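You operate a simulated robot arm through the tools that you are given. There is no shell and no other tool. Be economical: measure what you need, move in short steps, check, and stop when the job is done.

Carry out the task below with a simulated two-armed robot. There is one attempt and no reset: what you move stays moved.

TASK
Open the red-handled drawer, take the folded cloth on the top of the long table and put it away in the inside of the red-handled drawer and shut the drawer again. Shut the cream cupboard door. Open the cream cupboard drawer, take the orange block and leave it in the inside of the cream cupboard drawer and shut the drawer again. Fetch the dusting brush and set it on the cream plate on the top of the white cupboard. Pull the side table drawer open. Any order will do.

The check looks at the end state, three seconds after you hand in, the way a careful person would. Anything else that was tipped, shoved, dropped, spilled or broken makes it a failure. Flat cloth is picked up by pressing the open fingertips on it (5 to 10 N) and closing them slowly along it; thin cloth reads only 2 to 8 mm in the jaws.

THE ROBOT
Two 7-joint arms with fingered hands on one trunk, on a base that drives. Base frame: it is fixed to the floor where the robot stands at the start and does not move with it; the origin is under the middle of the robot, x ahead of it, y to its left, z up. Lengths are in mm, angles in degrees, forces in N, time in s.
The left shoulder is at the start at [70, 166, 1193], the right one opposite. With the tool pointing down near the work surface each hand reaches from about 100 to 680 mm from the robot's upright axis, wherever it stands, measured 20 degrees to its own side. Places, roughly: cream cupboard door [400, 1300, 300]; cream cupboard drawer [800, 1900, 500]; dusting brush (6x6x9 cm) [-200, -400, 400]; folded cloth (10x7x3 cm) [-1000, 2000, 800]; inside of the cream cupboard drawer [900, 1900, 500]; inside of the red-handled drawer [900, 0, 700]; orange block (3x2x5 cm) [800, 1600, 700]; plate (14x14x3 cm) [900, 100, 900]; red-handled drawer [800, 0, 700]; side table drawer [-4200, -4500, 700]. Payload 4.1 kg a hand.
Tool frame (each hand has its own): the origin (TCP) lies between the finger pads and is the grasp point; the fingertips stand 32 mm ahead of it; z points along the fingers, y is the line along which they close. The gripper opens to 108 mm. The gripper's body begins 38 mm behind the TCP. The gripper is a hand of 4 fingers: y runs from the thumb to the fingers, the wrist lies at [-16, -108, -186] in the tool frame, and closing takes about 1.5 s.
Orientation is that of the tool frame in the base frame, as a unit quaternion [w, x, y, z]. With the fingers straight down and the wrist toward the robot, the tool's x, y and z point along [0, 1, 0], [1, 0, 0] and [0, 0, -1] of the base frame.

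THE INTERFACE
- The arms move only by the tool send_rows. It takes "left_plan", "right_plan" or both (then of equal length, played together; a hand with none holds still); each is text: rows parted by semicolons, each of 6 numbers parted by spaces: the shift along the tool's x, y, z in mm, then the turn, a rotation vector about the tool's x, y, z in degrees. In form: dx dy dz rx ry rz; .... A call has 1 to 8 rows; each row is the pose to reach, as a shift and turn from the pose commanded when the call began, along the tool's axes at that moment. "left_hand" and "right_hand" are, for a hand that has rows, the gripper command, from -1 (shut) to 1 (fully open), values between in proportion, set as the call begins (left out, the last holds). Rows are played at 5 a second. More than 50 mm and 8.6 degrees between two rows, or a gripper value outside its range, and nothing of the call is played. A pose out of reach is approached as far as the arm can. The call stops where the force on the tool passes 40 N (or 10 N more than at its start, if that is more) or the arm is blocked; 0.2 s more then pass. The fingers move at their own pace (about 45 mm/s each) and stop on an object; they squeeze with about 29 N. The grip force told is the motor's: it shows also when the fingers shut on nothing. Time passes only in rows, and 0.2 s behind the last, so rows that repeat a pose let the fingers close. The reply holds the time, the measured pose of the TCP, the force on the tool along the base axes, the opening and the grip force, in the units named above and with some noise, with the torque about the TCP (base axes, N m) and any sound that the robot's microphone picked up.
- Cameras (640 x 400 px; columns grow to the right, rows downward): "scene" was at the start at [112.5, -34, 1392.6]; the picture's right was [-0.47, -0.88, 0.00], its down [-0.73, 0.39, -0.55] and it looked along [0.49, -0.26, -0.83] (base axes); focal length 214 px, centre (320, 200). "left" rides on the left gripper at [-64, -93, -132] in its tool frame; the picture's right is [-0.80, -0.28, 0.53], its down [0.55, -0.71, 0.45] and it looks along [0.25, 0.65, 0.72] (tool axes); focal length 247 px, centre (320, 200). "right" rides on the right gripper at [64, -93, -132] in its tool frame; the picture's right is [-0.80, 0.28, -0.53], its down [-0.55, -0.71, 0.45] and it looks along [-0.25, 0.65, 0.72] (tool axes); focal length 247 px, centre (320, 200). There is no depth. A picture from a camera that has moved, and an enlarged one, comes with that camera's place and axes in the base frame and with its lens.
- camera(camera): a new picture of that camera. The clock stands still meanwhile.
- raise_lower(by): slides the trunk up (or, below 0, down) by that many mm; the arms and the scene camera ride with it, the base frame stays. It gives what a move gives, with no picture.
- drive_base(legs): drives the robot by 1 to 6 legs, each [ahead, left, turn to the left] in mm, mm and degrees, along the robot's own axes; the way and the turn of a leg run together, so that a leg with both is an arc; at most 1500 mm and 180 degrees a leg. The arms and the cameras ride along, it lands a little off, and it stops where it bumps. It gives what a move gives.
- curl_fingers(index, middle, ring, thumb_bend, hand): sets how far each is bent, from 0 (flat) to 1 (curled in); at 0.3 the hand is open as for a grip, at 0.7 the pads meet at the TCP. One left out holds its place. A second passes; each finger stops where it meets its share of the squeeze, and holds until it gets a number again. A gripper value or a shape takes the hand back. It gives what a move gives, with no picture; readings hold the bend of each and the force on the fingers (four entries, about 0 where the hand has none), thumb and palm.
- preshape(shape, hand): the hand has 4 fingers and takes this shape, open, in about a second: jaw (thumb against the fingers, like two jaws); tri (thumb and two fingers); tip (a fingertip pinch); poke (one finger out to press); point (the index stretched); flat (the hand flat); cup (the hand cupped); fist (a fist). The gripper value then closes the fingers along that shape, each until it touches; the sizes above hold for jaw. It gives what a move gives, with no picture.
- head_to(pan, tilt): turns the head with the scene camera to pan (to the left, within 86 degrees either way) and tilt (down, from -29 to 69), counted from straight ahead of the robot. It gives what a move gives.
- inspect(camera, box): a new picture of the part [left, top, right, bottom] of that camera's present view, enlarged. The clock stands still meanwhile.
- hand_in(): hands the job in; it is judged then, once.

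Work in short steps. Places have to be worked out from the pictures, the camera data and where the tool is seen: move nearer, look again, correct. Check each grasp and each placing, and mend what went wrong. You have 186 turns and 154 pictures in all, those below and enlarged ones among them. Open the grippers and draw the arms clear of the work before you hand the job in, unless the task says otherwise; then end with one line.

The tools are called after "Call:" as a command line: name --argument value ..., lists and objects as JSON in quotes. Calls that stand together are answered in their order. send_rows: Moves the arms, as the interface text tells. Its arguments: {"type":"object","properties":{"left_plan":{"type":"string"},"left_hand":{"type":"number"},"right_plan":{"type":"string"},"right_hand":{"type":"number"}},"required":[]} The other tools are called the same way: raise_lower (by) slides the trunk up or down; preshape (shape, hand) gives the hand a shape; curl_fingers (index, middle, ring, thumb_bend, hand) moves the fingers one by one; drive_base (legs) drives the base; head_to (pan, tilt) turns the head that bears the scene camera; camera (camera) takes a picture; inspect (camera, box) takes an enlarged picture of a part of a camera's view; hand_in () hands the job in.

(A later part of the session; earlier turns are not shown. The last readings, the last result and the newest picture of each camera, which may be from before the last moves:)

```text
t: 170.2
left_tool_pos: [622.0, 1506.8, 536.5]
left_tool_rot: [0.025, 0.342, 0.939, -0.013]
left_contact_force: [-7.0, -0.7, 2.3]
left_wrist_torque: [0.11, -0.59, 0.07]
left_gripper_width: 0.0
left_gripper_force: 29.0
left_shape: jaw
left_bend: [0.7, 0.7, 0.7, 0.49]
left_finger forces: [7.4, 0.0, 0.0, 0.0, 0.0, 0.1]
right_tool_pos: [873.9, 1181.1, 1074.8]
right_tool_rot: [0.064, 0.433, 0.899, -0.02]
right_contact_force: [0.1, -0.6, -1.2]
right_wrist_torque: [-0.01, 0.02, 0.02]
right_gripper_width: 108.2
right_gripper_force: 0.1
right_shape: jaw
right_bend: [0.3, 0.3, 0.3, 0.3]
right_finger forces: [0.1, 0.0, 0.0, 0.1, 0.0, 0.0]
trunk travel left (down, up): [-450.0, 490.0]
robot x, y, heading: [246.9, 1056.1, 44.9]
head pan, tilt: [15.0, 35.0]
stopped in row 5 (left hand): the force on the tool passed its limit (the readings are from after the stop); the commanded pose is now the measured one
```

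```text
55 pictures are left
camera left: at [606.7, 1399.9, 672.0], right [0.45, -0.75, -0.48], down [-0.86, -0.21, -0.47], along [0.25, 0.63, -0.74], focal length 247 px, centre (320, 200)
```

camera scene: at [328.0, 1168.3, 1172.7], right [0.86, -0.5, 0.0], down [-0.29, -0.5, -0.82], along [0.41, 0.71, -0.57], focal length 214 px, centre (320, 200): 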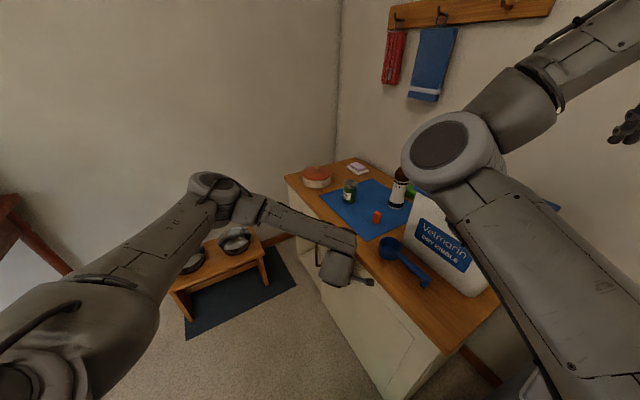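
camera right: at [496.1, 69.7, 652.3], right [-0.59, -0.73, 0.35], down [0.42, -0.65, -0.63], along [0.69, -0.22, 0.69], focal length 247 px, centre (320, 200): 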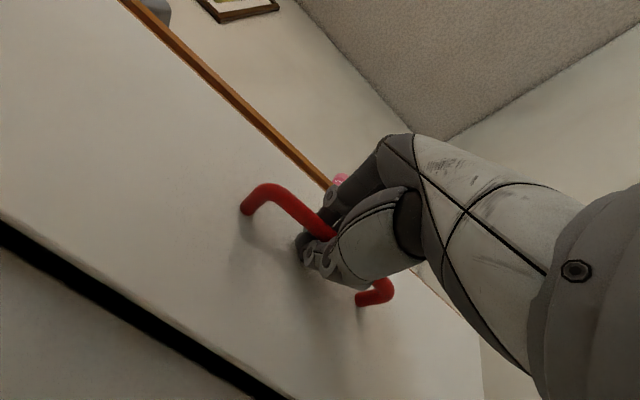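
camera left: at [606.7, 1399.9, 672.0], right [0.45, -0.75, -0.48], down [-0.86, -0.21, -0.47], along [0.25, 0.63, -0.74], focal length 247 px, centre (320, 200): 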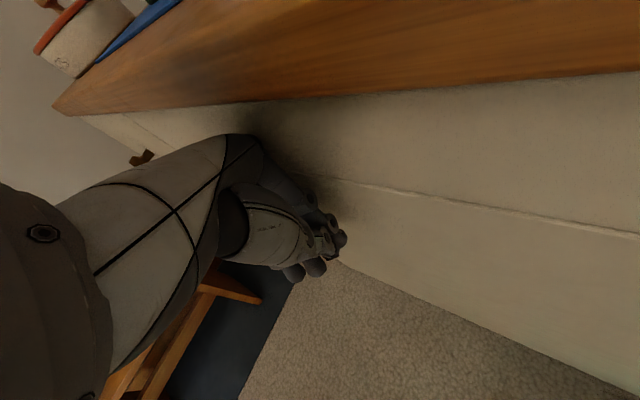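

The door appears shut. Withdraw the hand, back off, and turn square to the cupboard for the drawer.

Call:
send_rows --left_plan "30 -26 0 0 0 0; 60 -52 -20 0 0 0; 80 -70 -60 0 0 0; 80 -70 -105 0 0 0; 80 -70 -150 0 0 0" --left_hand 1

Call:
drive_base --legs '[[-380, 0, 0], [0, 0, -44.8], [0, 700, 0]]'

Call:
head_to --pan 15 --tilt 40

Call:
camera --camera "scene"

Call:
camera --camera "left"

```text
t: 171.4
left_tool_pos: [511.3, 1511.2, 683.9]
left_tool_rot: [0.025, 0.341, 0.94, -0.013]
left_contact_force: [1.4, -0.5, 0.2]
left_wrist_torque: [-0.03, -0.01, 0.01]
left_gripper_width: 107.7
left_gripper_force: 0.1
left_shape: jaw
left_bend: [0.3, 0.3, 0.3, 0.3]
left_finger forces: [0.1, 0.1, 0.0, 0.0, 0.2, 0.0]
right_tool_pos: [875.1, 1181.1, 1075.0]
right_tool_rot: [0.064, 0.433, 0.899, -0.022]
right_contact_force: [-0.7, 0.6, -0.9]
right_wrist_torque: [0.0, -0.03, 0.01]
right_gripper_width: 107.9
right_gripper_force: 0.2
right_shape: jaw
right_bend: [0.3, 0.3, 0.3, 0.3]
right_finger forces: [0.0, 0.0, 0.0, 0.1, 0.1, 0.1]
trunk travel left (down, up): [-450.0, 490.0]
robot x, y, heading: [250.3, 1061.5, 44.7]
head pan, tilt: [15.0, 35.0]
```

```text
t: 179.3
left_tool_pos: [472.0, 1640.2, 682.6]
left_tool_rot: [0.019, 0.67, 0.742, -0.022]
left_contact_force: [-0.5, 0.6, -0.2]
left_wrist_torque: [0.0, -0.01, 0.0]
left_gripper_width: 108.0
left_gripper_force: 0.0
left_shape: jaw
left_bend: [0.3, 0.3, 0.3, 0.3]
left_finger forces: [0.1, 0.0, 0.0, 0.1, 0.1, 0.1]
right_tool_pos: [503.1, 1151.7, 1074.0]
right_tool_rot: [0.051, 0.738, 0.671, -0.044]
right_contact_force: [-0.3, -0.2, 0.5]
right_wrist_torque: [0.0, -0.04, 0.0]
right_gripper_width: 107.7
right_gripper_force: 0.0
right_shape: jaw
right_bend: [0.3, 0.3, 0.3, 0.3]
right_finger forces: [0.0, 0.0, 0.1, 0.0, 0.0, 0.0]
trunk travel left (down, up): [-450.0, 490.0]
robot x, y, heading: [-33.0, 1498.0, 0.8]
head pan, tilt: [15.0, 35.0]
```

```text
t: 180.0
left_tool_pos: [471.6, 1639.9, 681.9]
left_tool_rot: [0.019, 0.67, 0.742, -0.022]
left_contact_force: [0.2, -1.5, 0.8]
left_wrist_torque: [0.01, 0.0, 0.01]
left_gripper_width: 108.0
left_gripper_force: 0.0
left_shape: jaw
left_bend: [0.3, 0.3, 0.3, 0.3]
left_finger forces: [0.0, 0.0, 0.0, 0.0, 0.0, 0.0]
right_tool_pos: [503.5, 1151.9, 1074.9]
right_tool_rot: [0.051, 0.738, 0.671, -0.044]
right_contact_force: [-0.3, 0.2, -0.1]
right_wrist_torque: [0.01, 0.02, -0.03]
right_gripper_width: 107.7
right_gripper_force: 0.0
right_shape: jaw
right_bend: [0.3, 0.3, 0.3, 0.3]
right_finger forces: [0.1, 0.0, 0.0, 0.0, 0.0, 0.0]
trunk travel left (down, up): [-450.0, 490.0]
robot x, y, heading: [-34.9, 1498.8, 0.7]
head pan, tilt: [15.0, 40.0]
```

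```text
54 pictures are left
camera scene: at [99.3, 1520.9, 1165.1], right [0.27, -0.96, 0.0], down [-0.62, -0.17, -0.77], along [0.74, 0.21, -0.64], focal length 214 px, centre (320, 200)
```

scene: 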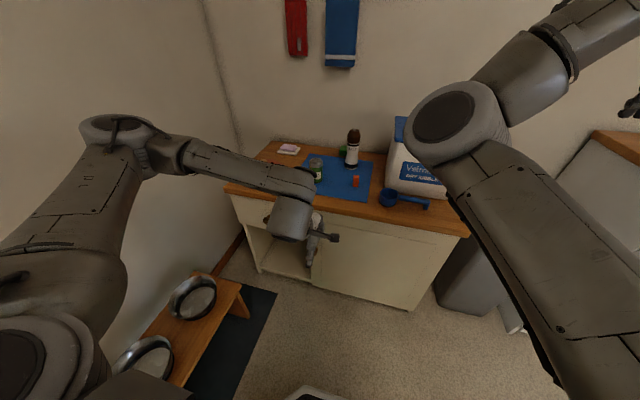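

```text
53 pictures are left
camera left: at [386.6, 1574.4, 818.1], right [-0.2, -0.85, -0.48], down [-0.76, 0.45, -0.47], along [0.62, 0.27, -0.74], focal length 247 px, centre (320, 200)
```

left: 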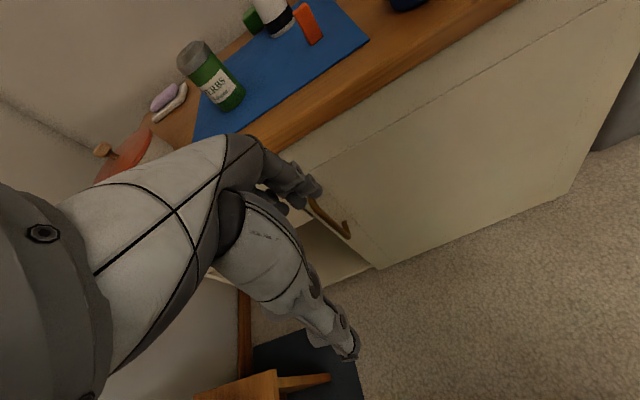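

Door is flush shut. Block (orange) triangulates to (803,1570,682). Next the drawer knob (~(695,1955,500)) with the left hand: shift base, lower trunk, pitch the hand forward.

Call:
drive_base --legs '[[-60, 150, -0.7]]'

Call:
raise_lower --by -300

Call:
send_rows --left_plan "14 0 -15 -8 0 0; 28 0 -30 -16 0 0; 41 0 -44 -24 0 0; 55 0 -59 -32 0 0; 69 0 -74 -40 0 0; 83 0 -89 -48 0 0; 96 0 -103 -56 0 0; 110 0 -118 -64 0 0" --left_hand 0.3

Call:
camera --camera "left"

Call:
camera --camera "scene"

```text
t: 181.5
left_tool_pos: [421.5, 1773.7, 682.0]
left_tool_rot: [0.018, 0.67, 0.742, -0.022]
left_contact_force: [0.3, 0.2, -0.2]
left_wrist_torque: [0.0, 0.03, 0.01]
left_gripper_width: 108.1
left_gripper_force: 0.0
left_shape: jaw
left_bend: [0.3, 0.3, 0.3, 0.3]
left_finger forces: [0.1, 0.0, 0.0, 0.0, 0.1, 0.0]
right_tool_pos: [451.3, 1284.9, 1074.8]
right_tool_rot: [0.052, 0.739, 0.67, -0.043]
right_contact_force: [0.2, 0.1, -0.4]
right_wrist_torque: [0.0, -0.02, -0.04]
right_gripper_width: 107.6
right_gripper_force: 0.0
right_shape: jaw
right_bend: [0.3, 0.3, 0.3, 0.3]
right_finger forces: [0.0, 0.0, 0.0, 0.1, 0.0, 0.0]
trunk travel left (down, up): [-450.0, 490.0]
robot x, y, heading: [-84.4, 1634.7, 0.7]
head pan, tilt: [15.0, 40.0]
stopped in leg 1: the robot was blocked; the commanded pose is now the measured one
```

```text
t: 184.5
left_tool_pos: [419.0, 1773.8, 383.3]
left_tool_rot: [0.018, 0.67, 0.742, -0.021]
left_contact_force: [0.3, 0.5, -0.2]
left_wrist_torque: [0.04, -0.02, 0.01]
left_gripper_width: 107.8
left_gripper_force: 0.2
left_shape: jaw
left_bend: [0.3, 0.3, 0.3, 0.3]
left_finger forces: [0.1, 0.1, 0.0, 0.1, 0.0, 0.0]
right_tool_pos: [449.8, 1285.0, 776.1]
right_tool_rot: [0.053, 0.74, 0.669, -0.043]
right_contact_force: [-0.1, -0.1, -0.7]
right_wrist_torque: [0.01, 0.01, 0.02]
right_gripper_width: 108.0
right_gripper_force: 0.1
right_shape: jaw
right_bend: [0.3, 0.3, 0.3, 0.3]
right_finger forces: [0.0, 0.0, 0.0, 0.1, 0.1, 0.0]
trunk travel left (down, up): [-150.0, 790.0]
robot x, y, heading: [-87.4, 1635.8, 0.4]
head pan, tilt: [15.0, 40.0]
```

```text
t: 186.3
left_tool_pos: [493.2, 1845.9, 541.0]
left_tool_rot: [0.362, 0.558, 0.649, 0.369]
left_contact_force: [0.3, 0.7, 0.5]
left_wrist_torque: [-0.01, 0.0, -0.03]
left_gripper_width: 70.6
left_gripper_force: 0.0
left_shape: jaw
left_bend: [0.27, 0.39, 0.36, 0.64]
left_finger forces: [0.1, 0.0, 0.0, 0.0, 0.0, 0.1]
left hand out of reach, approached as far as the arm can: row 3, 4, 5, 6, 7, 8
right_tool_pos: [450.4, 1284.2, 775.3]
right_tool_rot: [0.052, 0.74, 0.669, -0.044]
right_contact_force: [0.7, -0.1, -0.2]
right_wrist_torque: [0.01, 0.03, -0.01]
right_gripper_width: 107.7
right_gripper_force: 0.0
right_shape: jaw
right_bend: [0.3, 0.3, 0.3, 0.3]
right_finger forces: [0.0, 0.0, 0.0, 0.0, 0.0, 0.1]
trunk travel left (down, up): [-150.0, 790.0]
robot x, y, heading: [-83.6, 1634.5, 0.4]
head pan, tilt: [15.0, 40.0]
```

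```text
52 pictures are left
camera left: at [342.9, 1762.6, 524.1], right [0.43, -0.78, -0.45], down [0.01, 0.5, -0.86], along [0.9, 0.37, 0.22], focal length 247 px, centre (320, 200)
```

left: 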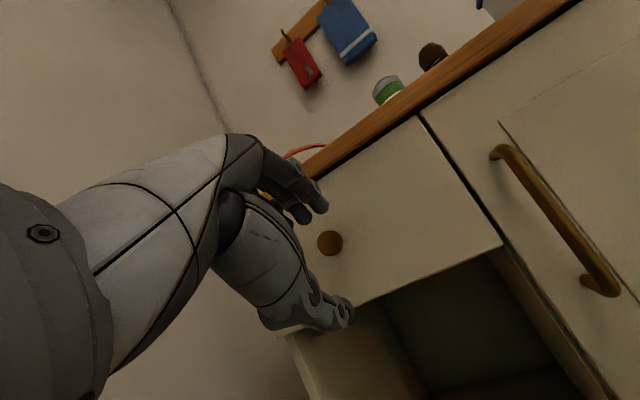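

```text
51 pictures are left
camera scene: at [48.2, 1655.4, 865.0], right [0.27, -0.96, 0.0], down [-0.62, -0.17, -0.77], along [0.74, 0.21, -0.64], focal length 214 px, centre (320, 200)
```

scene: 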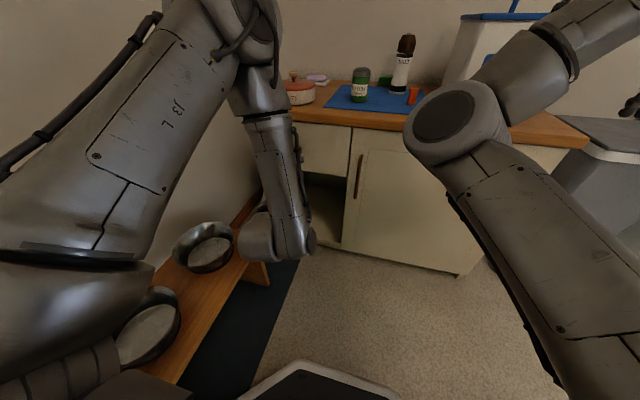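

The base was stopped by something at its left (likely the bowl stand); I'll step right 35 mm away. Knob from here: ≈(690,1923,545). Lower the trunk more so the hand can level out.

Call:
drive_base --legs '[[0, -35, -0.4]]'

Call:
raise_lower --by -130

Call:
send_rows --left_plan "5 18 0 -4 0 0; 10 36 0 -8 0 0; 15 54 0 -12 0 0; 20 72 0 -16 0 0; 25 90 0 -20 0 0; 35 110 0 -24 0 0; 45 125 0 -26 0 0"

Call:
camera --camera "left"

Call:
camera --camera "scene"

```text
t: 187.1
left_tool_pos: [493.8, 1806.3, 540.7]
left_tool_rot: [0.362, 0.56, 0.648, 0.368]
left_contact_force: [0.5, 0.6, -0.2]
left_wrist_torque: [0.0, 0.02, 0.0]
left_gripper_width: 70.1
left_gripper_force: 0.1
left_shape: jaw
left_bend: [0.27, 0.39, 0.36, 0.64]
left_finger forces: [0.0, 0.1, 0.0, 0.1, 0.0, 0.0]
right_tool_pos: [448.0, 1245.3, 776.0]
right_tool_rot: [0.051, 0.743, 0.666, -0.044]
right_contact_force: [-0.9, 0.1, -0.4]
right_wrist_torque: [0.0, -0.01, -0.01]
right_gripper_width: 107.8
right_gripper_force: 0.2
right_shape: jaw
right_bend: [0.3, 0.3, 0.3, 0.3]
right_finger forces: [0.0, 0.0, 0.0, 0.0, 0.0, 0.1]
trunk travel left (down, up): [-150.0, 790.0]
robot x, y, heading: [-82.8, 1598.9, 0.0]
head pan, tilt: [15.0, 40.0]
```

```text
t: 188.7
left_tool_pos: [494.7, 1808.0, 410.3]
left_tool_rot: [0.362, 0.56, 0.648, 0.367]
left_contact_force: [0.3, 0.4, -0.2]
left_wrist_torque: [0.02, 0.01, -0.01]
left_gripper_width: 70.3
left_gripper_force: 0.1
left_shape: jaw
left_bend: [0.27, 0.39, 0.36, 0.64]
left_finger forces: [0.1, 0.0, 0.0, 0.1, 0.0, 0.1]
right_tool_pos: [447.6, 1245.3, 645.4]
right_tool_rot: [0.052, 0.742, 0.667, -0.043]
right_contact_force: [0.3, 0.4, 0.0]
right_wrist_torque: [0.0, -0.02, 0.01]
right_gripper_width: 107.8
right_gripper_force: 0.0
right_shape: jaw
right_bend: [0.3, 0.3, 0.3, 0.3]
right_finger forces: [0.0, 0.0, 0.0, 0.1, 0.1, 0.1]
trunk travel left (down, up): [-20.0, 920.0]
robot x, y, heading: [-83.4, 1596.1, 0.2]
head pan, tilt: [15.0, 40.0]
```

```text
t: 190.3
left_tool_pos: [575.8, 1776.0, 561.7]
left_tool_rot: [0.469, 0.461, 0.567, 0.496]
left_contact_force: [1.4, 0.0, 0.5]
left_wrist_torque: [0.01, -0.02, 0.02]
left_gripper_width: 70.0
left_gripper_force: 0.0
left_shape: jaw
left_bend: [0.27, 0.39, 0.36, 0.64]
left_finger forces: [0.0, 0.0, 0.0, 0.1, 0.0, 0.0]
left hand out of reach, approached as far as the arm can: row 1, 2, 3, 4, 5, 6, 7
right_tool_pos: [447.6, 1244.1, 645.2]
right_tool_rot: [0.052, 0.742, 0.667, -0.043]
right_contact_force: [-0.5, -0.3, 0.3]
right_wrist_torque: [-0.01, -0.01, -0.01]
right_gripper_width: 107.5
right_gripper_force: 0.0
right_shape: jaw
right_bend: [0.3, 0.3, 0.3, 0.3]
right_finger forces: [0.1, 0.1, 0.0, 0.0, 0.0, 0.1]
trunk travel left (down, up): [-20.0, 920.0]
robot x, y, heading: [-83.8, 1597.2, -0.0]
head pan, tilt: [15.0, 40.0]
```

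```text
50 pictures are left
camera left: at [449.6, 1687.3, 482.3], right [0.62, -0.74, -0.26], down [0.33, 0.54, -0.77], along [0.71, 0.39, 0.58], focal length 247 px, centre (320, 200)
```

left: 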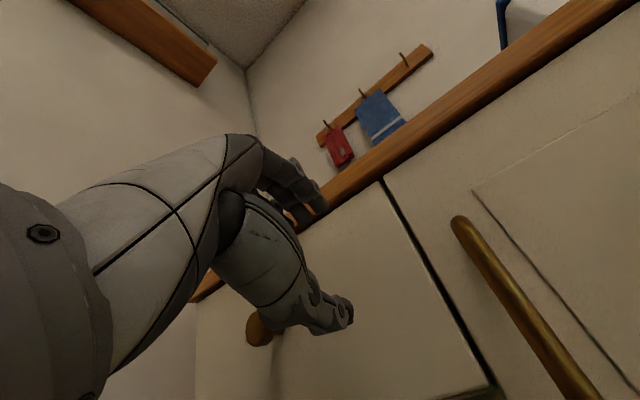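

```text
49 pictures are left
camera scene: at [48.4, 1618.5, 735.1], right [0.26, -0.97, 0.0], down [-0.62, -0.17, -0.77], along [0.74, 0.2, -0.64], focal length 214 px, centre (320, 200)
```

scene: 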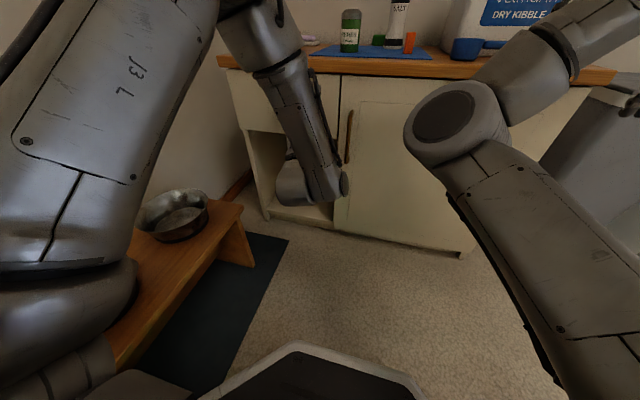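

Hand is level now but can't reach further left in this arm posture; rather than driving left (mat blocks), I turn the base 15° left and reposition.

Call:
drive_base --legs '[[0, 0, 15], [70, -60, 0]]'

Call:
camera --camera "left"

```text
t: 192.3
left_tool_pos: [569.5, 1912.2, 560.3]
left_tool_rot: [0.399, 0.382, 0.623, 0.554]
left_contact_force: [-0.6, -0.3, 0.0]
left_wrist_torque: [0.0, 0.01, -0.04]
left_gripper_width: 70.1
left_gripper_force: 0.1
left_shape: jaw
left_bend: [0.27, 0.39, 0.36, 0.64]
left_finger forces: [0.0, 0.0, 0.0, 0.0, 0.0, 0.1]
right_tool_pos: [580.6, 1368.2, 647.4]
right_tool_rot: [0.054, 0.647, 0.76, -0.036]
right_contact_force: [-24.4, 4.8, -2.4]
right_wrist_torque: [-0.04, -0.03, 0.35]
right_gripper_width: 103.0
right_gripper_force: 0.1
right_shape: jaw
right_bend: [0.3, 0.39, 0.36, 0.3]
right_finger forces: [0.0, 17.0, 7.6, 0.0, 0.0, 0.1]
trunk travel left (down, up): [-20.0, 920.0]
robot x, y, heading: [-15.8, 1564.5, 15.5]
head pan, tilt: [15.0, 40.0]
stopped in leg 2: the force on the tool passed its limit (the readings are from after the stop); the commanded pose is now the measured one
```

```text
48 pictures are left
camera left: at [470.4, 1794.0, 482.6], right [0.79, -0.55, -0.26], down [0.17, 0.61, -0.77], along [0.59, 0.57, 0.58], focal length 247 px, centre (320, 200)
```

left: 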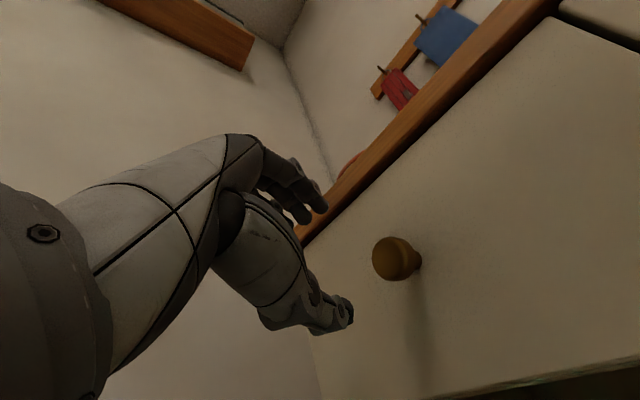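

The right hand brushed the cupboard edge; pull it back and raise it well above.

Call:
send_rows --right_plan "0 -20 0 0 0 0; 0 -45 0 0 0 0; 0 -70 -10 0 0 0; 0 -80 -55 0 0 0; 0 -80 -100 0 0 0; 0 -80 -145 0 0 0; 0 -80 -190 0 0 0; 0 -80 -235 0 0 0"

Call:
camera --camera "scene"

```text
t: 193.9
left_tool_pos: [570.7, 1912.1, 560.2]
left_tool_rot: [0.398, 0.383, 0.623, 0.554]
left_contact_force: [-0.5, -0.4, -0.3]
left_wrist_torque: [-0.03, 0.0, -0.04]
left_gripper_width: 70.2
left_gripper_force: 0.1
left_shape: jaw
left_bend: [0.27, 0.39, 0.36, 0.64]
left_finger forces: [0.1, 0.1, 0.1, 0.0, 0.0, 0.0]
right_tool_pos: [541.5, 1368.0, 771.8]
right_tool_rot: [0.008, 0.661, 0.743, -0.105]
right_contact_force: [-0.1, -0.1, 0.5]
right_wrist_torque: [0.02, 0.03, -0.02]
right_gripper_width: 107.7
right_gripper_force: 0.1
right_shape: jaw
right_bend: [0.3, 0.3, 0.3, 0.3]
right_finger forces: [0.0, 0.0, 0.0, 0.0, 0.0, 0.0]
trunk travel left (down, up): [-20.0, 920.0]
robot x, y, heading: [-17.3, 1566.4, 15.3]
head pan, tilt: [15.0, 40.0]
stopped in row 8 (right hand): the arm was blocked; the commanded pose is now the measured one
```

```text
47 pictures are left
camera scene: at [102.7, 1621.6, 735.0], right [0.51, -0.86, 0.0], down [-0.55, -0.33, -0.77], along [0.66, 0.39, -0.64], focal length 214 px, centre (320, 200)
```

scene: 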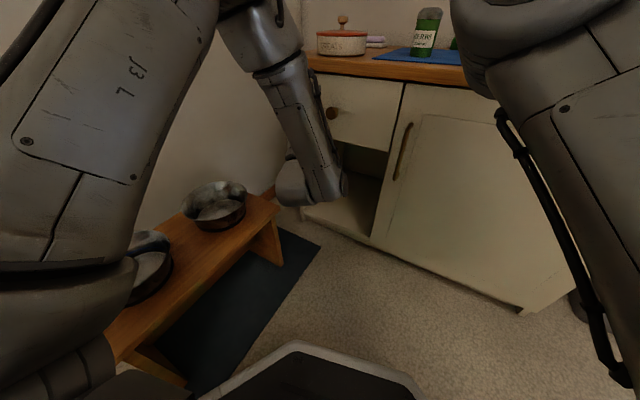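

Knob refined: (618,1887,543), cupboard face at x≈645. Back off slightly, realign the hand with the knob.

Call:
send_rows --left_plan "0 0 -35 0 0 0; -20 -9 -35 0 0 0; -40 -17 -35 0 0 0"

Call:
camera --camera "left"

Call:
inspect --camera "scene" --box '[230, 40, 430, 220]'

```text
t: 194.7
left_tool_pos: [557.8, 1857.6, 551.7]
left_tool_rot: [0.397, 0.382, 0.625, 0.553]
left_contact_force: [1.1, 0.6, 0.0]
left_wrist_torque: [0.03, 0.0, -0.01]
left_gripper_width: 70.3
left_gripper_force: 0.0
left_shape: jaw
left_bend: [0.27, 0.39, 0.36, 0.64]
left_finger forces: [0.0, 0.0, 0.1, 0.0, 0.1, 0.0]
left hand out of reach, approached as far as the arm can: row 1, 2, 3
right_tool_pos: [542.0, 1367.5, 771.6]
right_tool_rot: [0.009, 0.661, 0.743, -0.105]
right_contact_force: [0.2, 0.6, -0.2]
right_wrist_torque: [-0.02, -0.01, -0.02]
right_gripper_width: 107.7
right_gripper_force: 0.0
right_shape: jaw
right_bend: [0.3, 0.3, 0.3, 0.3]
right_finger forces: [0.0, 0.1, 0.0, 0.1, 0.0, 0.0]
trunk travel left (down, up): [-20.0, 920.0]
robot x, y, heading: [-17.8, 1566.7, 15.1]
head pan, tilt: [15.0, 40.0]
```

```text
46 pictures are left
camera left: at [458.5, 1738.9, 474.2], right [0.79, -0.55, -0.26], down [0.17, 0.61, -0.78], along [0.59, 0.57, 0.57], focal length 247 px, centre (320, 200)
```

left: 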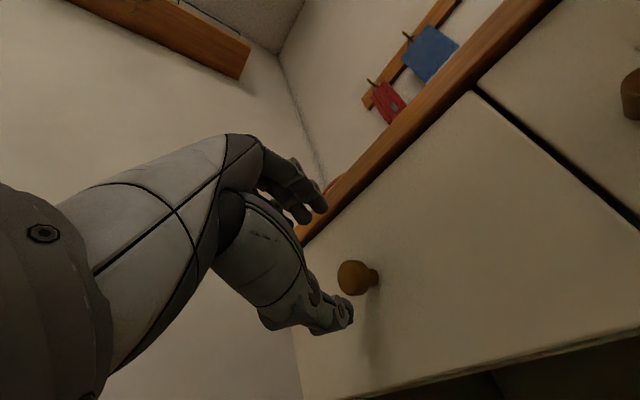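

```text
2.22 times, centred on (330, 130) of scene
camera zoom: at [102.6, 1621.7, 735.1], right [0.51, -0.86, 0.0], down [-0.55, -0.33, -0.77], along [0.66, 0.39, -0.64], focal length 477 px, centre (298, 356)
```

zoom: 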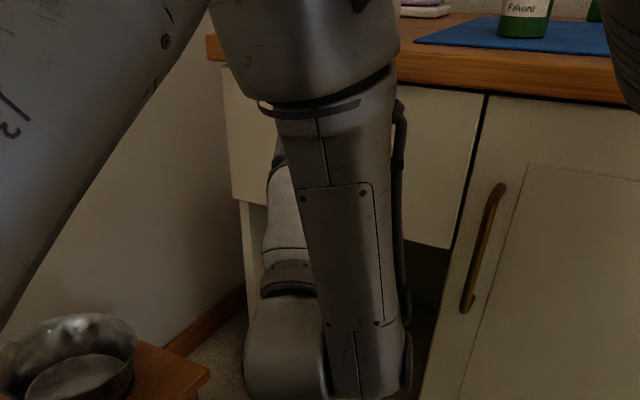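

Knob by parallax: (622,1890,538). Advance along the hand axis to take it between thumb and fingers.

Call:
send_rows --left_plan "6 -9 10 0 0 0; 6 -9 25 0 0 0; 6 -9 40 0 0 0; 6 -9 55 0 0 0"

Call:
camera --camera "left"

```text
t: 195.7
left_tool_pos: [603.8, 1883.2, 539.6]
left_tool_rot: [0.398, 0.382, 0.622, 0.555]
left_contact_force: [-1.4, -0.6, 0.6]
left_wrist_torque: [-0.01, 0.0, 0.0]
left_gripper_width: 70.4
left_gripper_force: 0.2
left_shape: jaw
left_bend: [0.27, 0.39, 0.36, 0.64]
left_finger forces: [0.1, 0.0, 0.0, 0.1, 0.0, 0.0]
left hand out of reach, approached as far as the arm can: row 1
right_tool_pos: [541.0, 1367.9, 771.4]
right_tool_rot: [0.009, 0.661, 0.743, -0.105]
right_contact_force: [-1.0, 0.5, 0.5]
right_wrist_torque: [0.01, -0.01, 0.0]
right_gripper_width: 107.7
right_gripper_force: 0.0
right_shape: jaw
right_bend: [0.3, 0.3, 0.3, 0.3]
right_finger forces: [0.1, 0.0, 0.0, 0.0, 0.0, 0.1]
trunk travel left (down, up): [-20.0, 920.0]
robot x, y, heading: [-20.7, 1566.8, 15.6]
head pan, tilt: [15.0, 40.0]
```

```text
44 pictures are left
camera left: at [504.8, 1764.0, 460.9], right [0.79, -0.55, -0.26], down [0.17, 0.61, -0.77], along [0.59, 0.57, 0.58], focal length 247 px, centre (320, 200)
```

left: 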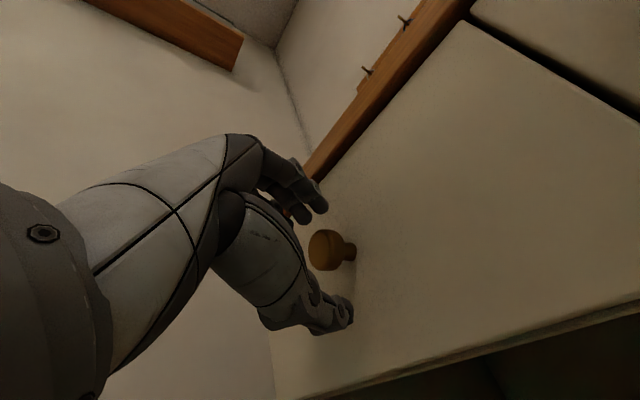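

Knob sits right between the pads. Advance a few mm and close.

Call:
send_rows --left_plan "0 0 7 0 0 0; 0 0 7 0 0 0; 0 0 7 0 0 0; 0 0 7 0 0 0; 0 0 7 0 0 0; 0 0 7 0 0 0; 0 0 7 0 0 0" --left_hand -1

Call:
camera --camera "left"

```text
t: 197.3
left_tool_pos: [610.8, 1885.4, 538.9]
left_tool_rot: [0.398, 0.383, 0.623, 0.554]
left_contact_force: [1.1, 1.4, -4.4]
left_wrist_torque: [-0.07, 0.2, 0.04]
left_gripper_width: 23.4
left_gripper_force: 28.9
left_shape: jaw
left_bend: [0.74, 0.55, 0.61, 0.75]
left_finger forces: [12.2, 8.7, 0.0, 0.1, 25.6, 0.0]
right_tool_pos: [541.1, 1368.2, 771.6]
right_tool_rot: [0.009, 0.662, 0.742, -0.104]
right_contact_force: [0.0, 0.3, -0.7]
right_wrist_torque: [-0.04, 0.01, -0.02]
right_gripper_width: 107.7
right_gripper_force: 0.1
right_shape: jaw
right_bend: [0.3, 0.3, 0.3, 0.3]
right_finger forces: [0.0, 0.1, 0.1, 0.0, 0.0, 0.0]
trunk travel left (down, up): [-20.0, 920.0]
robot x, y, heading: [-19.4, 1566.1, 15.3]
head pan, tilt: [15.0, 40.0]
```

```text
43 pictures are left
camera left: at [512.1, 1767.5, 459.9], right [0.79, -0.55, -0.26], down [0.17, 0.61, -0.77], along [0.59, 0.57, 0.58], focal length 247 px, centre (320, 200)
```

left: 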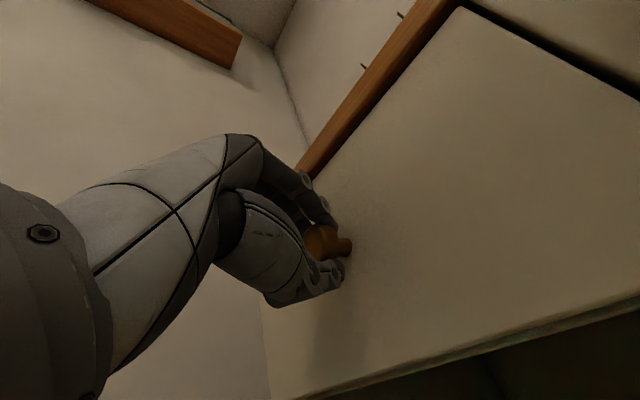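

Knob gripped (23 mm). Pull the drawer straight out with the base (world −x).

Call:
drive_base --legs '[[-116, 32, 0], [-106, 29, 0]]'

Call:
camera --camera "left"

```text
t: 199.2
left_tool_pos: [467.6, 1849.5, 541.2]
left_tool_rot: [0.413, 0.395, 0.611, 0.547]
left_contact_force: [0.0, -4.7, 4.8]
left_wrist_torque: [0.21, -0.05, -0.07]
left_gripper_width: 18.1
left_gripper_force: 28.9
left_shape: jaw
left_bend: [0.75, 0.74, 0.56, 0.8]
left_finger forces: [0.0, 0.0, 5.7, 0.1, 0.1, 0.0]
right_tool_pos: [378.4, 1334.4, 771.3]
right_tool_rot: [0.006, 0.676, 0.73, -0.105]
right_contact_force: [-0.1, -0.4, -0.8]
right_wrist_torque: [0.02, 0.01, -0.02]
right_gripper_width: 107.9
right_gripper_force: 0.1
right_shape: jaw
right_bend: [0.3, 0.3, 0.3, 0.3]
right_finger forces: [0.0, 0.1, 0.0, 0.0, 0.0, 0.0]
trunk travel left (down, up): [-20.0, 920.0]
robot x, y, heading: [-174.0, 1555.6, 13.0]
head pan, tilt: [15.0, 40.0]
stopped in leg 2: the robot was blocked; the commanded pose is now the measured one
```

```text
42 pictures are left
camera left: at [365.1, 1735.2, 462.8], right [0.77, -0.59, -0.26], down [0.21, 0.6, -0.77], along [0.61, 0.54, 0.58], focal length 247 px, centre (320, 200)
```

left: 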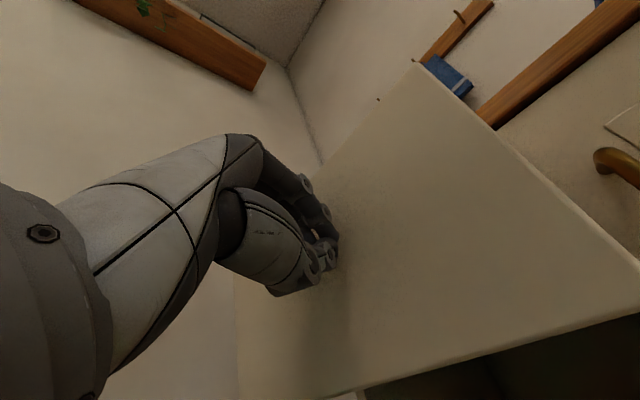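

Drawer is out ~145 mm; the grip started slipping. Release, back off and look from above.

Call:
send_rows --left_plan "0 0 0 0 0 0; 0 0 0 0 0 0; 0 0 0 0 0 0; 0 0 0 0 0 0; 0 0 -20 0 0 0; 0 0 -45 0 0 0; 0 0 -75 0 0 0" --left_hand 0.6

Call:
drive_base --legs '[[-150, 0, 0]]'

Call:
raise_lower --by 400

Call:
head_to --pan 5 --tilt 35

Call:
camera --camera "scene"

```text
t: 200.8
left_tool_pos: [406.8, 1815.4, 555.2]
left_tool_rot: [0.41, 0.394, 0.616, 0.546]
left_contact_force: [-0.6, 1.1, -0.6]
left_wrist_torque: [-0.01, 0.02, 0.02]
left_gripper_width: 85.8
left_gripper_force: 0.1
left_shape: jaw
left_bend: [0.26, 0.35, 0.32, 0.54]
left_finger forces: [0.0, 0.0, 0.1, 0.0, 0.0, 0.0]
left hand out of reach, approached as far as the arm can: row 6, 7
right_tool_pos: [378.5, 1335.8, 771.2]
right_tool_rot: [0.006, 0.676, 0.73, -0.105]
right_contact_force: [-0.1, 0.9, 0.1]
right_wrist_torque: [-0.05, -0.01, 0.0]
right_gripper_width: 108.2
right_gripper_force: 0.1
right_shape: jaw
right_bend: [0.3, 0.3, 0.3, 0.3]
right_finger forces: [0.1, 0.0, 0.0, 0.0, 0.1, 0.0]
trunk travel left (down, up): [-20.0, 920.0]
robot x, y, heading: [-176.2, 1559.3, 13.1]
head pan, tilt: [15.0, 40.0]
```

```text
t: 202.2
left_tool_pos: [265.4, 1775.5, 549.6]
left_tool_rot: [0.407, 0.4, 0.615, 0.544]
left_contact_force: [0.0, -0.5, 0.3]
left_wrist_torque: [-0.02, 0.02, -0.01]
left_gripper_width: 86.5
left_gripper_force: 0.2
left_shape: jaw
left_bend: [0.26, 0.34, 0.32, 0.54]
left_finger forces: [0.0, 0.0, 0.1, 0.0, 0.1, 0.0]
right_tool_pos: [238.5, 1293.3, 762.0]
right_tool_rot: [0.0, 0.678, 0.727, -0.107]
right_contact_force: [0.7, 0.0, 0.8]
right_wrist_torque: [0.0, -0.01, -0.07]
right_gripper_width: 107.9
right_gripper_force: 0.1
right_shape: jaw
right_bend: [0.3, 0.3, 0.3, 0.3]
right_finger forces: [0.0, 0.1, 0.0, 0.1, 0.1, 0.0]
trunk travel left (down, up): [-20.0, 920.0]
robot x, y, heading: [-322.8, 1523.5, 12.7]
head pan, tilt: [15.0, 40.0]
```

```text
t: 206.2
left_tool_pos: [267.1, 1771.5, 662.6]
left_tool_rot: [0.411, 0.399, 0.615, 0.543]
left_contact_force: [0.6, 0.3, 0.6]
left_wrist_torque: [0.05, -0.02, 0.01]
left_gripper_width: 86.4
left_gripper_force: 0.1
left_shape: jaw
left_bend: [0.26, 0.34, 0.32, 0.54]
left_finger forces: [0.1, 0.1, 0.0, 0.0, 0.0, 0.0]
right_tool_pos: [235.1, 1290.9, 878.3]
right_tool_rot: [0.004, 0.678, 0.727, -0.106]
right_contact_force: [0.3, -0.6, -0.8]
right_wrist_torque: [-0.01, 0.0, 0.01]
right_gripper_width: 108.0
right_gripper_force: 0.1
right_shape: jaw
right_bend: [0.3, 0.3, 0.3, 0.3]
right_finger forces: [0.0, 0.1, 0.1, 0.0, 0.0, 0.1]
trunk travel left (down, up): [-130.0, 810.0]
robot x, y, heading: [-320.0, 1516.5, 12.7]
head pan, tilt: [15.0, 40.0]
stopped: the arm was blocked; the commanded pose is now the measured one
```

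```text
t: 206.9
left_tool_pos: [266.7, 1772.1, 662.7]
left_tool_rot: [0.409, 0.399, 0.615, 0.543]
left_contact_force: [0.2, 0.1, -0.4]
left_wrist_torque: [0.02, -0.01, -0.02]
left_gripper_width: 86.2
left_gripper_force: 0.1
left_shape: jaw
left_bend: [0.26, 0.34, 0.32, 0.54]
left_finger forces: [0.0, 0.1, 0.0, 0.0, 0.1, 0.1]
right_tool_pos: [236.3, 1291.7, 876.1]
right_tool_rot: [0.002, 0.679, 0.727, -0.106]
right_contact_force: [-0.4, 0.0, 0.0]
right_wrist_torque: [-0.01, -0.02, 0.01]
right_gripper_width: 108.0
right_gripper_force: 0.1
right_shape: jaw
right_bend: [0.3, 0.3, 0.3, 0.3]
right_finger forces: [0.0, 0.1, 0.1, 0.0, 0.1, 0.0]
trunk travel left (down, up): [-130.0, 810.0]
robot x, y, heading: [-319.1, 1519.3, 12.8]
head pan, tilt: [5.0, 35.0]
```

```text
41 pictures are left
camera scene: at [-182.3, 1554.1, 852.1], right [0.31, -0.95, -0.01], down [-0.55, -0.17, -0.82], along [0.78, 0.25, -0.58], focal length 214 px, centre (320, 200)
```

scene: 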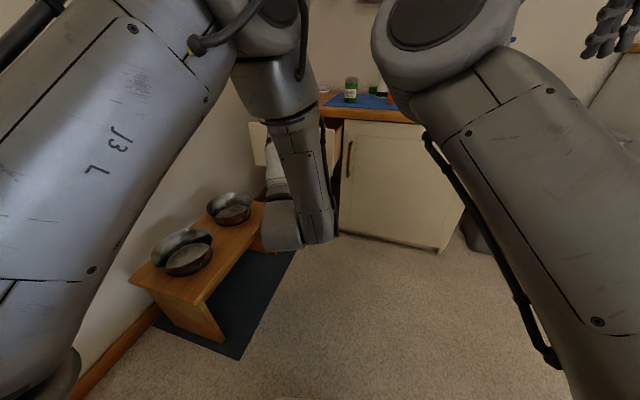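

Something blocked the rise — perhaps the left arm under the long table's edge. Look left.

Call:
head_to --pan 80 --tilt 25

Call:
camera --camera "scene"

```text
t: 208.4
left_tool_pos: [267.1, 1773.8, 662.0]
left_tool_rot: [0.409, 0.399, 0.615, 0.544]
left_contact_force: [0.0, 1.0, -0.3]
left_wrist_torque: [-0.01, -0.03, 0.01]
left_gripper_width: 86.2
left_gripper_force: 0.1
left_shape: jaw
left_bend: [0.26, 0.34, 0.32, 0.54]
left_finger forces: [0.1, 0.0, 0.0, 0.0, 0.1, 0.0]
right_tool_pos: [236.0, 1292.0, 876.6]
right_tool_rot: [0.003, 0.678, 0.728, -0.106]
right_contact_force: [0.3, -0.7, 0.0]
right_wrist_torque: [0.03, 0.0, -0.04]
right_gripper_width: 107.9
right_gripper_force: 0.0
right_shape: jaw
right_bend: [0.3, 0.3, 0.3, 0.3]
right_finger forces: [0.0, 0.0, 0.1, 0.0, 0.0, 0.0]
trunk travel left (down, up): [-130.0, 810.0]
robot x, y, heading: [-319.5, 1515.0, 12.7]
head pan, tilt: [80.0, 25.0]
```

```text
40 pictures are left
camera scene: at [-270.2, 1619.1, 868.6], right [1.0, 0.05, -0.01], down [0.01, -0.42, -0.91], along [-0.05, 0.91, -0.42], focal length 214 px, centre (320, 200)
```

scene: 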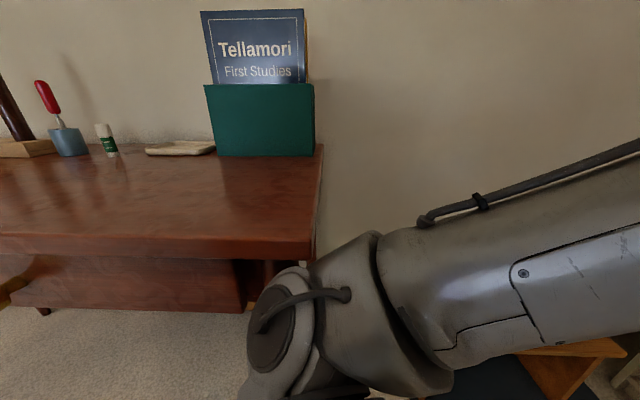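

The left shoulder is just under the table's corner. Lower slightly to unload, then drive right, away from it.

Call:
raise_lower --by -40

Call:
drive_base --legs '[[40, -250, 0]]'

Call:
camera --camera "scene"

```text
t: 209.2
left_tool_pos: [263.0, 1773.0, 626.0]
left_tool_rot: [0.411, 0.397, 0.613, 0.545]
left_contact_force: [0.6, -0.2, -0.4]
left_wrist_torque: [-0.01, -0.02, -0.01]
left_gripper_width: 86.0
left_gripper_force: 0.1
left_shape: jaw
left_bend: [0.26, 0.34, 0.32, 0.54]
left_finger forces: [0.0, 0.0, 0.1, 0.1, 0.1, 0.0]
right_tool_pos: [231.7, 1290.9, 838.7]
right_tool_rot: [0.004, 0.678, 0.728, -0.104]
right_contact_force: [0.1, 0.4, 0.5]
right_wrist_torque: [-0.03, -0.03, 0.0]
right_gripper_width: 108.0
right_gripper_force: 0.0
right_shape: jaw
right_bend: [0.3, 0.3, 0.3, 0.3]
right_finger forces: [0.0, 0.0, 0.0, 0.0, 0.0, 0.0]
trunk travel left (down, up): [-90.0, 850.0]
robot x, y, heading: [-321.1, 1520.2, 12.7]
head pan, tilt: [80.0, 25.0]
```

```text
t: 211.1
left_tool_pos: [358.5, 1535.1, 625.1]
left_tool_rot: [0.413, 0.398, 0.613, 0.544]
left_contact_force: [-0.7, -0.9, -0.2]
left_wrist_torque: [-0.01, -0.02, 0.0]
left_gripper_width: 86.3
left_gripper_force: 0.0
left_shape: jaw
left_bend: [0.26, 0.34, 0.32, 0.54]
left_finger forces: [0.0, 0.0, 0.0, 0.1, 0.1, 0.0]
right_tool_pos: [325.3, 1055.2, 841.8]
right_tool_rot: [0.006, 0.679, 0.726, -0.105]
right_contact_force: [0.1, -0.1, -0.5]
right_wrist_torque: [0.0, -0.03, -0.01]
right_gripper_width: 107.8
right_gripper_force: 0.0
right_shape: jaw
right_bend: [0.3, 0.3, 0.3, 0.3]
right_finger forces: [0.0, 0.1, 0.1, 0.1, 0.1, 0.0]
trunk travel left (down, up): [-90.0, 850.0]
robot x, y, heading: [-224.9, 1283.7, 12.6]
head pan, tilt: [80.0, 25.0]
```

```text
39 pictures are left
camera scene: at [-180.8, 1383.9, 828.7], right [1.0, 0.05, 0.0], down [0.02, -0.42, -0.91], along [-0.04, 0.91, -0.42], focal length 214 px, centre (320, 200)
```

scene: 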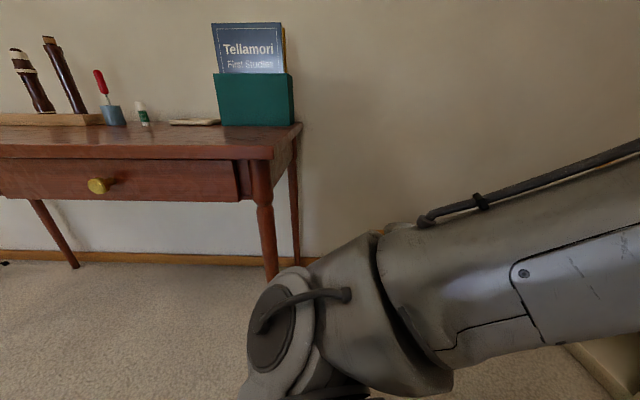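

Table and items undisturbed. Now raise the trunk, and put the left hand back to pointing down.

Call:
raise_lower --by 400

Call:
send_rows --left_plan "0 0 -8 8.5 0 0; 0 0 -16 17 0 0; 0 0 -24 25.5 0 0; 0 0 -32 34 0 0; 0 0 -40 42.5 0 0; 0 0 -48 51 0 0; 0 0 -56 59.5 0 0; 0 0 -64 68 0 0" --left_hand 1

Call:
head_to --pan 10 --tilt 35

Call:
camera --camera "scene"

```text
t: 214.9
left_tool_pos: [357.3, 1536.2, 1025.9]
left_tool_rot: [0.412, 0.396, 0.614, 0.544]
left_contact_force: [0.9, -0.2, 0.0]
left_wrist_torque: [0.0, 0.02, -0.01]
left_gripper_width: 86.1
left_gripper_force: 0.0
left_shape: jaw
left_bend: [0.26, 0.34, 0.32, 0.54]
left_finger forces: [0.0, 0.0, 0.1, 0.1, 0.0, 0.0]
right_tool_pos: [324.7, 1055.1, 1240.7]
right_tool_rot: [0.006, 0.679, 0.726, -0.105]
right_contact_force: [0.4, 0.7, -0.3]
right_wrist_torque: [0.01, -0.02, -0.02]
right_gripper_width: 107.9
right_gripper_force: 0.1
right_shape: jaw
right_bend: [0.3, 0.3, 0.3, 0.3]
right_finger forces: [0.1, 0.1, 0.0, 0.0, 0.0, 0.0]
trunk travel left (down, up): [-490.0, 450.0]
robot x, y, heading: [-226.3, 1279.6, 12.9]
head pan, tilt: [80.0, 25.0]
```

```text
t: 216.7
left_tool_pos: [298.5, 1516.4, 1029.7]
left_tool_rot: [0.12, 0.559, 0.813, 0.106]
left_contact_force: [0.8, 0.3, -0.1]
left_wrist_torque: [-0.02, -0.03, -0.03]
left_gripper_width: 107.9
left_gripper_force: 0.0
left_shape: jaw
left_bend: [0.3, 0.3, 0.3, 0.3]
left_finger forces: [0.1, 0.0, 0.1, 0.0, 0.0, 0.0]
right_tool_pos: [325.2, 1057.2, 1242.0]
right_tool_rot: [0.007, 0.679, 0.727, -0.106]
right_contact_force: [0.6, 0.2, -0.3]
right_wrist_torque: [-0.03, 0.02, -0.01]
right_gripper_width: 107.7
right_gripper_force: 0.0
right_shape: jaw
right_bend: [0.3, 0.3, 0.3, 0.3]
right_finger forces: [0.0, 0.0, 0.0, 0.0, 0.0, 0.0]
trunk travel left (down, up): [-490.0, 450.0]
robot x, y, heading: [-219.3, 1285.4, 12.7]
head pan, tilt: [80.0, 25.0]
```

```text
t: 218.1
left_tool_pos: [298.7, 1515.5, 1030.2]
left_tool_rot: [0.12, 0.56, 0.813, 0.108]
left_contact_force: [-0.7, 1.0, -0.7]
left_wrist_torque: [0.01, 0.01, 0.0]
left_gripper_width: 107.7
left_gripper_force: 0.1
left_shape: jaw
left_bend: [0.3, 0.3, 0.3, 0.3]
left_finger forces: [0.1, 0.1, 0.0, 0.0, 0.0, 0.0]
right_tool_pos: [325.0, 1055.7, 1241.2]
right_tool_rot: [0.006, 0.679, 0.726, -0.105]
right_contact_force: [0.5, 0.1, -0.5]
right_wrist_torque: [0.0, 0.02, 0.01]
right_gripper_width: 107.7
right_gripper_force: 0.0
right_shape: jaw
right_bend: [0.3, 0.3, 0.3, 0.3]
right_finger forces: [0.0, 0.1, 0.0, 0.0, 0.0, 0.0]
trunk travel left (down, up): [-490.0, 450.0]
robot x, y, heading: [-226.6, 1284.2, 12.6]
head pan, tilt: [10.0, 35.0]
```

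```text
38 pictures are left
camera scene: at [-95.2, 1326.0, 1213.0], right [0.39, -0.92, 0.0], down [-0.53, -0.22, -0.82], along [0.76, 0.32, -0.57], focal length 214 px, centre (320, 200)
```

scene: 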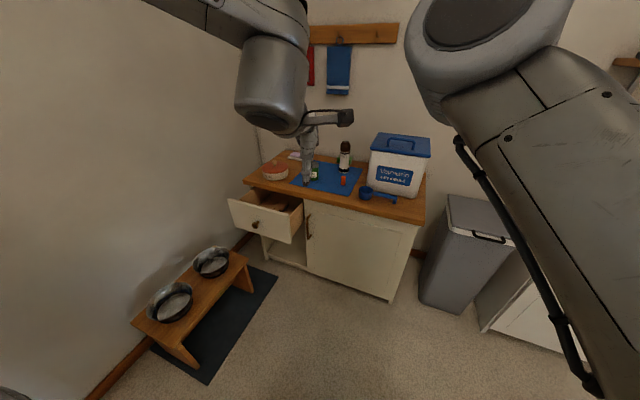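

Call:
inspect --camera "scene" --box '[215, 130, 435, 270]'

```text
2.86 times, centred on (325, 200) of scene
camera zoom: at [-95.2, 1326.0, 1213.0], right [0.39, -0.92, 0.0], down [-0.53, -0.22, -0.82], along [0.76, 0.32, -0.57], focal length 613 px, centre (306, 200)
```

zoom: 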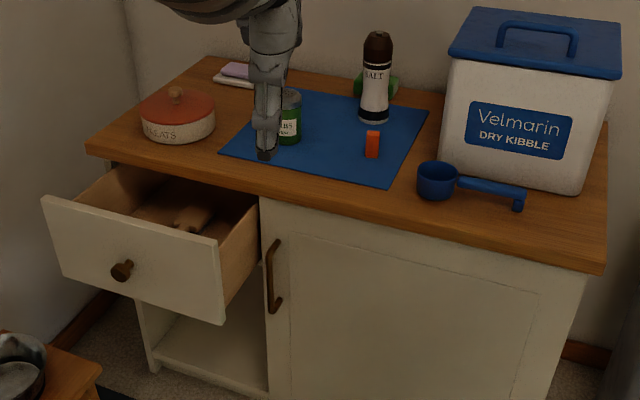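

Drawer is out ~130 mm and contains an item at the rear. More opening would help: I'll square up, then hook the panel from inside with fingers pointing down and pull more.

Call:
drive_base --legs '[[0, 0, -12.6], [215, 290, 0]]'

Call:
send_rows --left_plan "25 5 20 6 0 0; 50 10 50 12 0 0; 75 15 80 18 0 0; 100 20 110 18 0 0; 125 25 140 18 0 0; 150 30 170 18 0 0" --left_hand -1

Call:
head_to --pan 25 --tilt 40

Call:
camera --camera "left"

Call:
camera --camera "scene"

```text
t: 221.2
left_tool_pos: [552.2, 1678.5, 1029.7]
left_tool_rot: [0.131, 0.646, 0.746, 0.094]
left_contact_force: [0.3, 0.2, 0.5]
left_wrist_torque: [-0.01, 0.03, 0.04]
left_gripper_width: 107.9
left_gripper_force: 0.1
left_shape: jaw
left_bend: [0.3, 0.3, 0.3, 0.3]
left_finger forces: [0.1, 0.0, 0.0, 0.0, 0.1, 0.0]
right_tool_pos: [477.9, 1224.5, 1240.8]
right_tool_rot: [-0.006, 0.755, 0.648, -0.105]
right_contact_force: [-0.6, -1.2, 0.2]
right_wrist_torque: [0.0, -0.01, 0.01]
right_gripper_width: 108.0
right_gripper_force: 0.0
right_shape: jaw
right_bend: [0.3, 0.3, 0.3, 0.3]
right_finger forces: [0.0, 0.1, 0.0, 0.1, 0.1, 0.0]
trunk travel left (down, up): [-490.0, 450.0]
robot x, y, heading: [-9.1, 1561.6, 0.1]
head pan, tilt: [10.0, 35.0]
```

```text
t: 222.6
left_tool_pos: [615.9, 1825.9, 867.6]
left_tool_rot: [0.029, 0.657, 0.753, -0.025]
left_contact_force: [1.3, 0.4, -0.6]
left_wrist_torque: [-0.02, -0.03, 0.0]
left_gripper_width: 0.0
left_gripper_force: 1.0
left_shape: jaw
left_bend: [0.7, 0.7, 0.7, 0.46]
left_finger forces: [0.0, 0.0, 0.0, 0.0, 0.1, 0.0]
right_tool_pos: [478.1, 1225.2, 1241.6]
right_tool_rot: [-0.005, 0.755, 0.647, -0.106]
right_contact_force: [0.1, 0.0, 0.1]
right_wrist_torque: [-0.03, 0.05, 0.0]
right_gripper_width: 107.7
right_gripper_force: 0.0
right_shape: jaw
right_bend: [0.3, 0.3, 0.3, 0.3]
right_finger forces: [0.0, 0.1, 0.0, 0.1, 0.0, 0.0]
trunk travel left (down, up): [-490.0, 450.0]
robot x, y, heading: [-9.3, 1565.1, 0.4]
head pan, tilt: [10.0, 35.0]
```

```text
t: 223.4
left_tool_pos: [614.0, 1823.1, 868.5]
left_tool_rot: [0.028, 0.658, 0.752, -0.024]
left_contact_force: [0.2, 0.2, -0.2]
left_wrist_torque: [0.02, -0.04, 0.02]
left_gripper_width: 0.0
left_gripper_force: 28.9
left_shape: jaw
left_bend: [0.7, 0.7, 0.7, 0.49]
left_finger forces: [0.0, 0.1, 0.1, 0.1, 0.0, 0.1]
right_tool_pos: [478.1, 1224.6, 1241.6]
right_tool_rot: [-0.005, 0.755, 0.647, -0.105]
right_contact_force: [0.9, 0.0, 0.3]
right_wrist_torque: [0.04, 0.0, 0.0]
right_gripper_width: 107.9
right_gripper_force: 0.1
right_shape: jaw
right_bend: [0.3, 0.3, 0.3, 0.3]
right_finger forces: [0.1, 0.0, 0.1, 0.0, 0.1, 0.0]
trunk travel left (down, up): [-490.0, 450.0]
robot x, y, heading: [-14.0, 1564.8, -0.0]
head pan, tilt: [25.0, 40.0]
```

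```text
36 pictures are left
camera left: at [530.2, 1757.4, 1003.8], right [-0.17, -0.87, -0.47], down [-0.77, 0.42, -0.49], along [0.62, 0.28, -0.73], focal length 247 px, centre (320, 200)
```

left: 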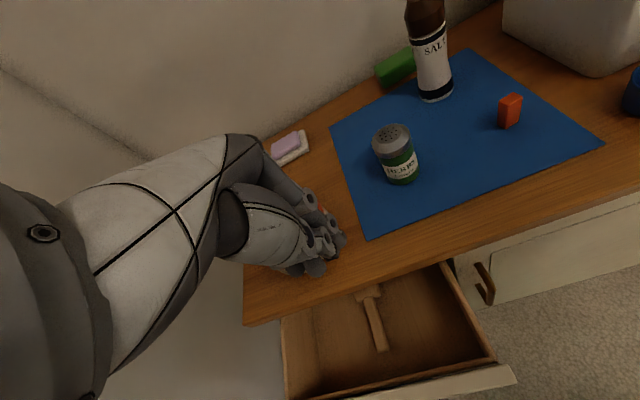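

```text
35 pictures are left
camera scene: at [116.8, 1600.1, 1205.4], right [0.42, -0.91, 0.0], down [-0.58, -0.27, -0.77], along [0.69, 0.32, -0.64], focal length 214 px, centre (320, 200)
```

scene: 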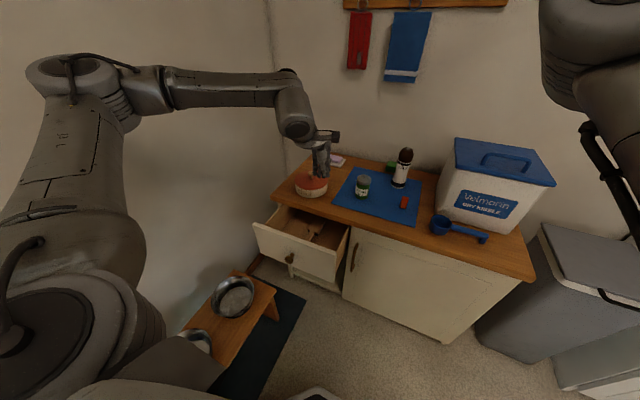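

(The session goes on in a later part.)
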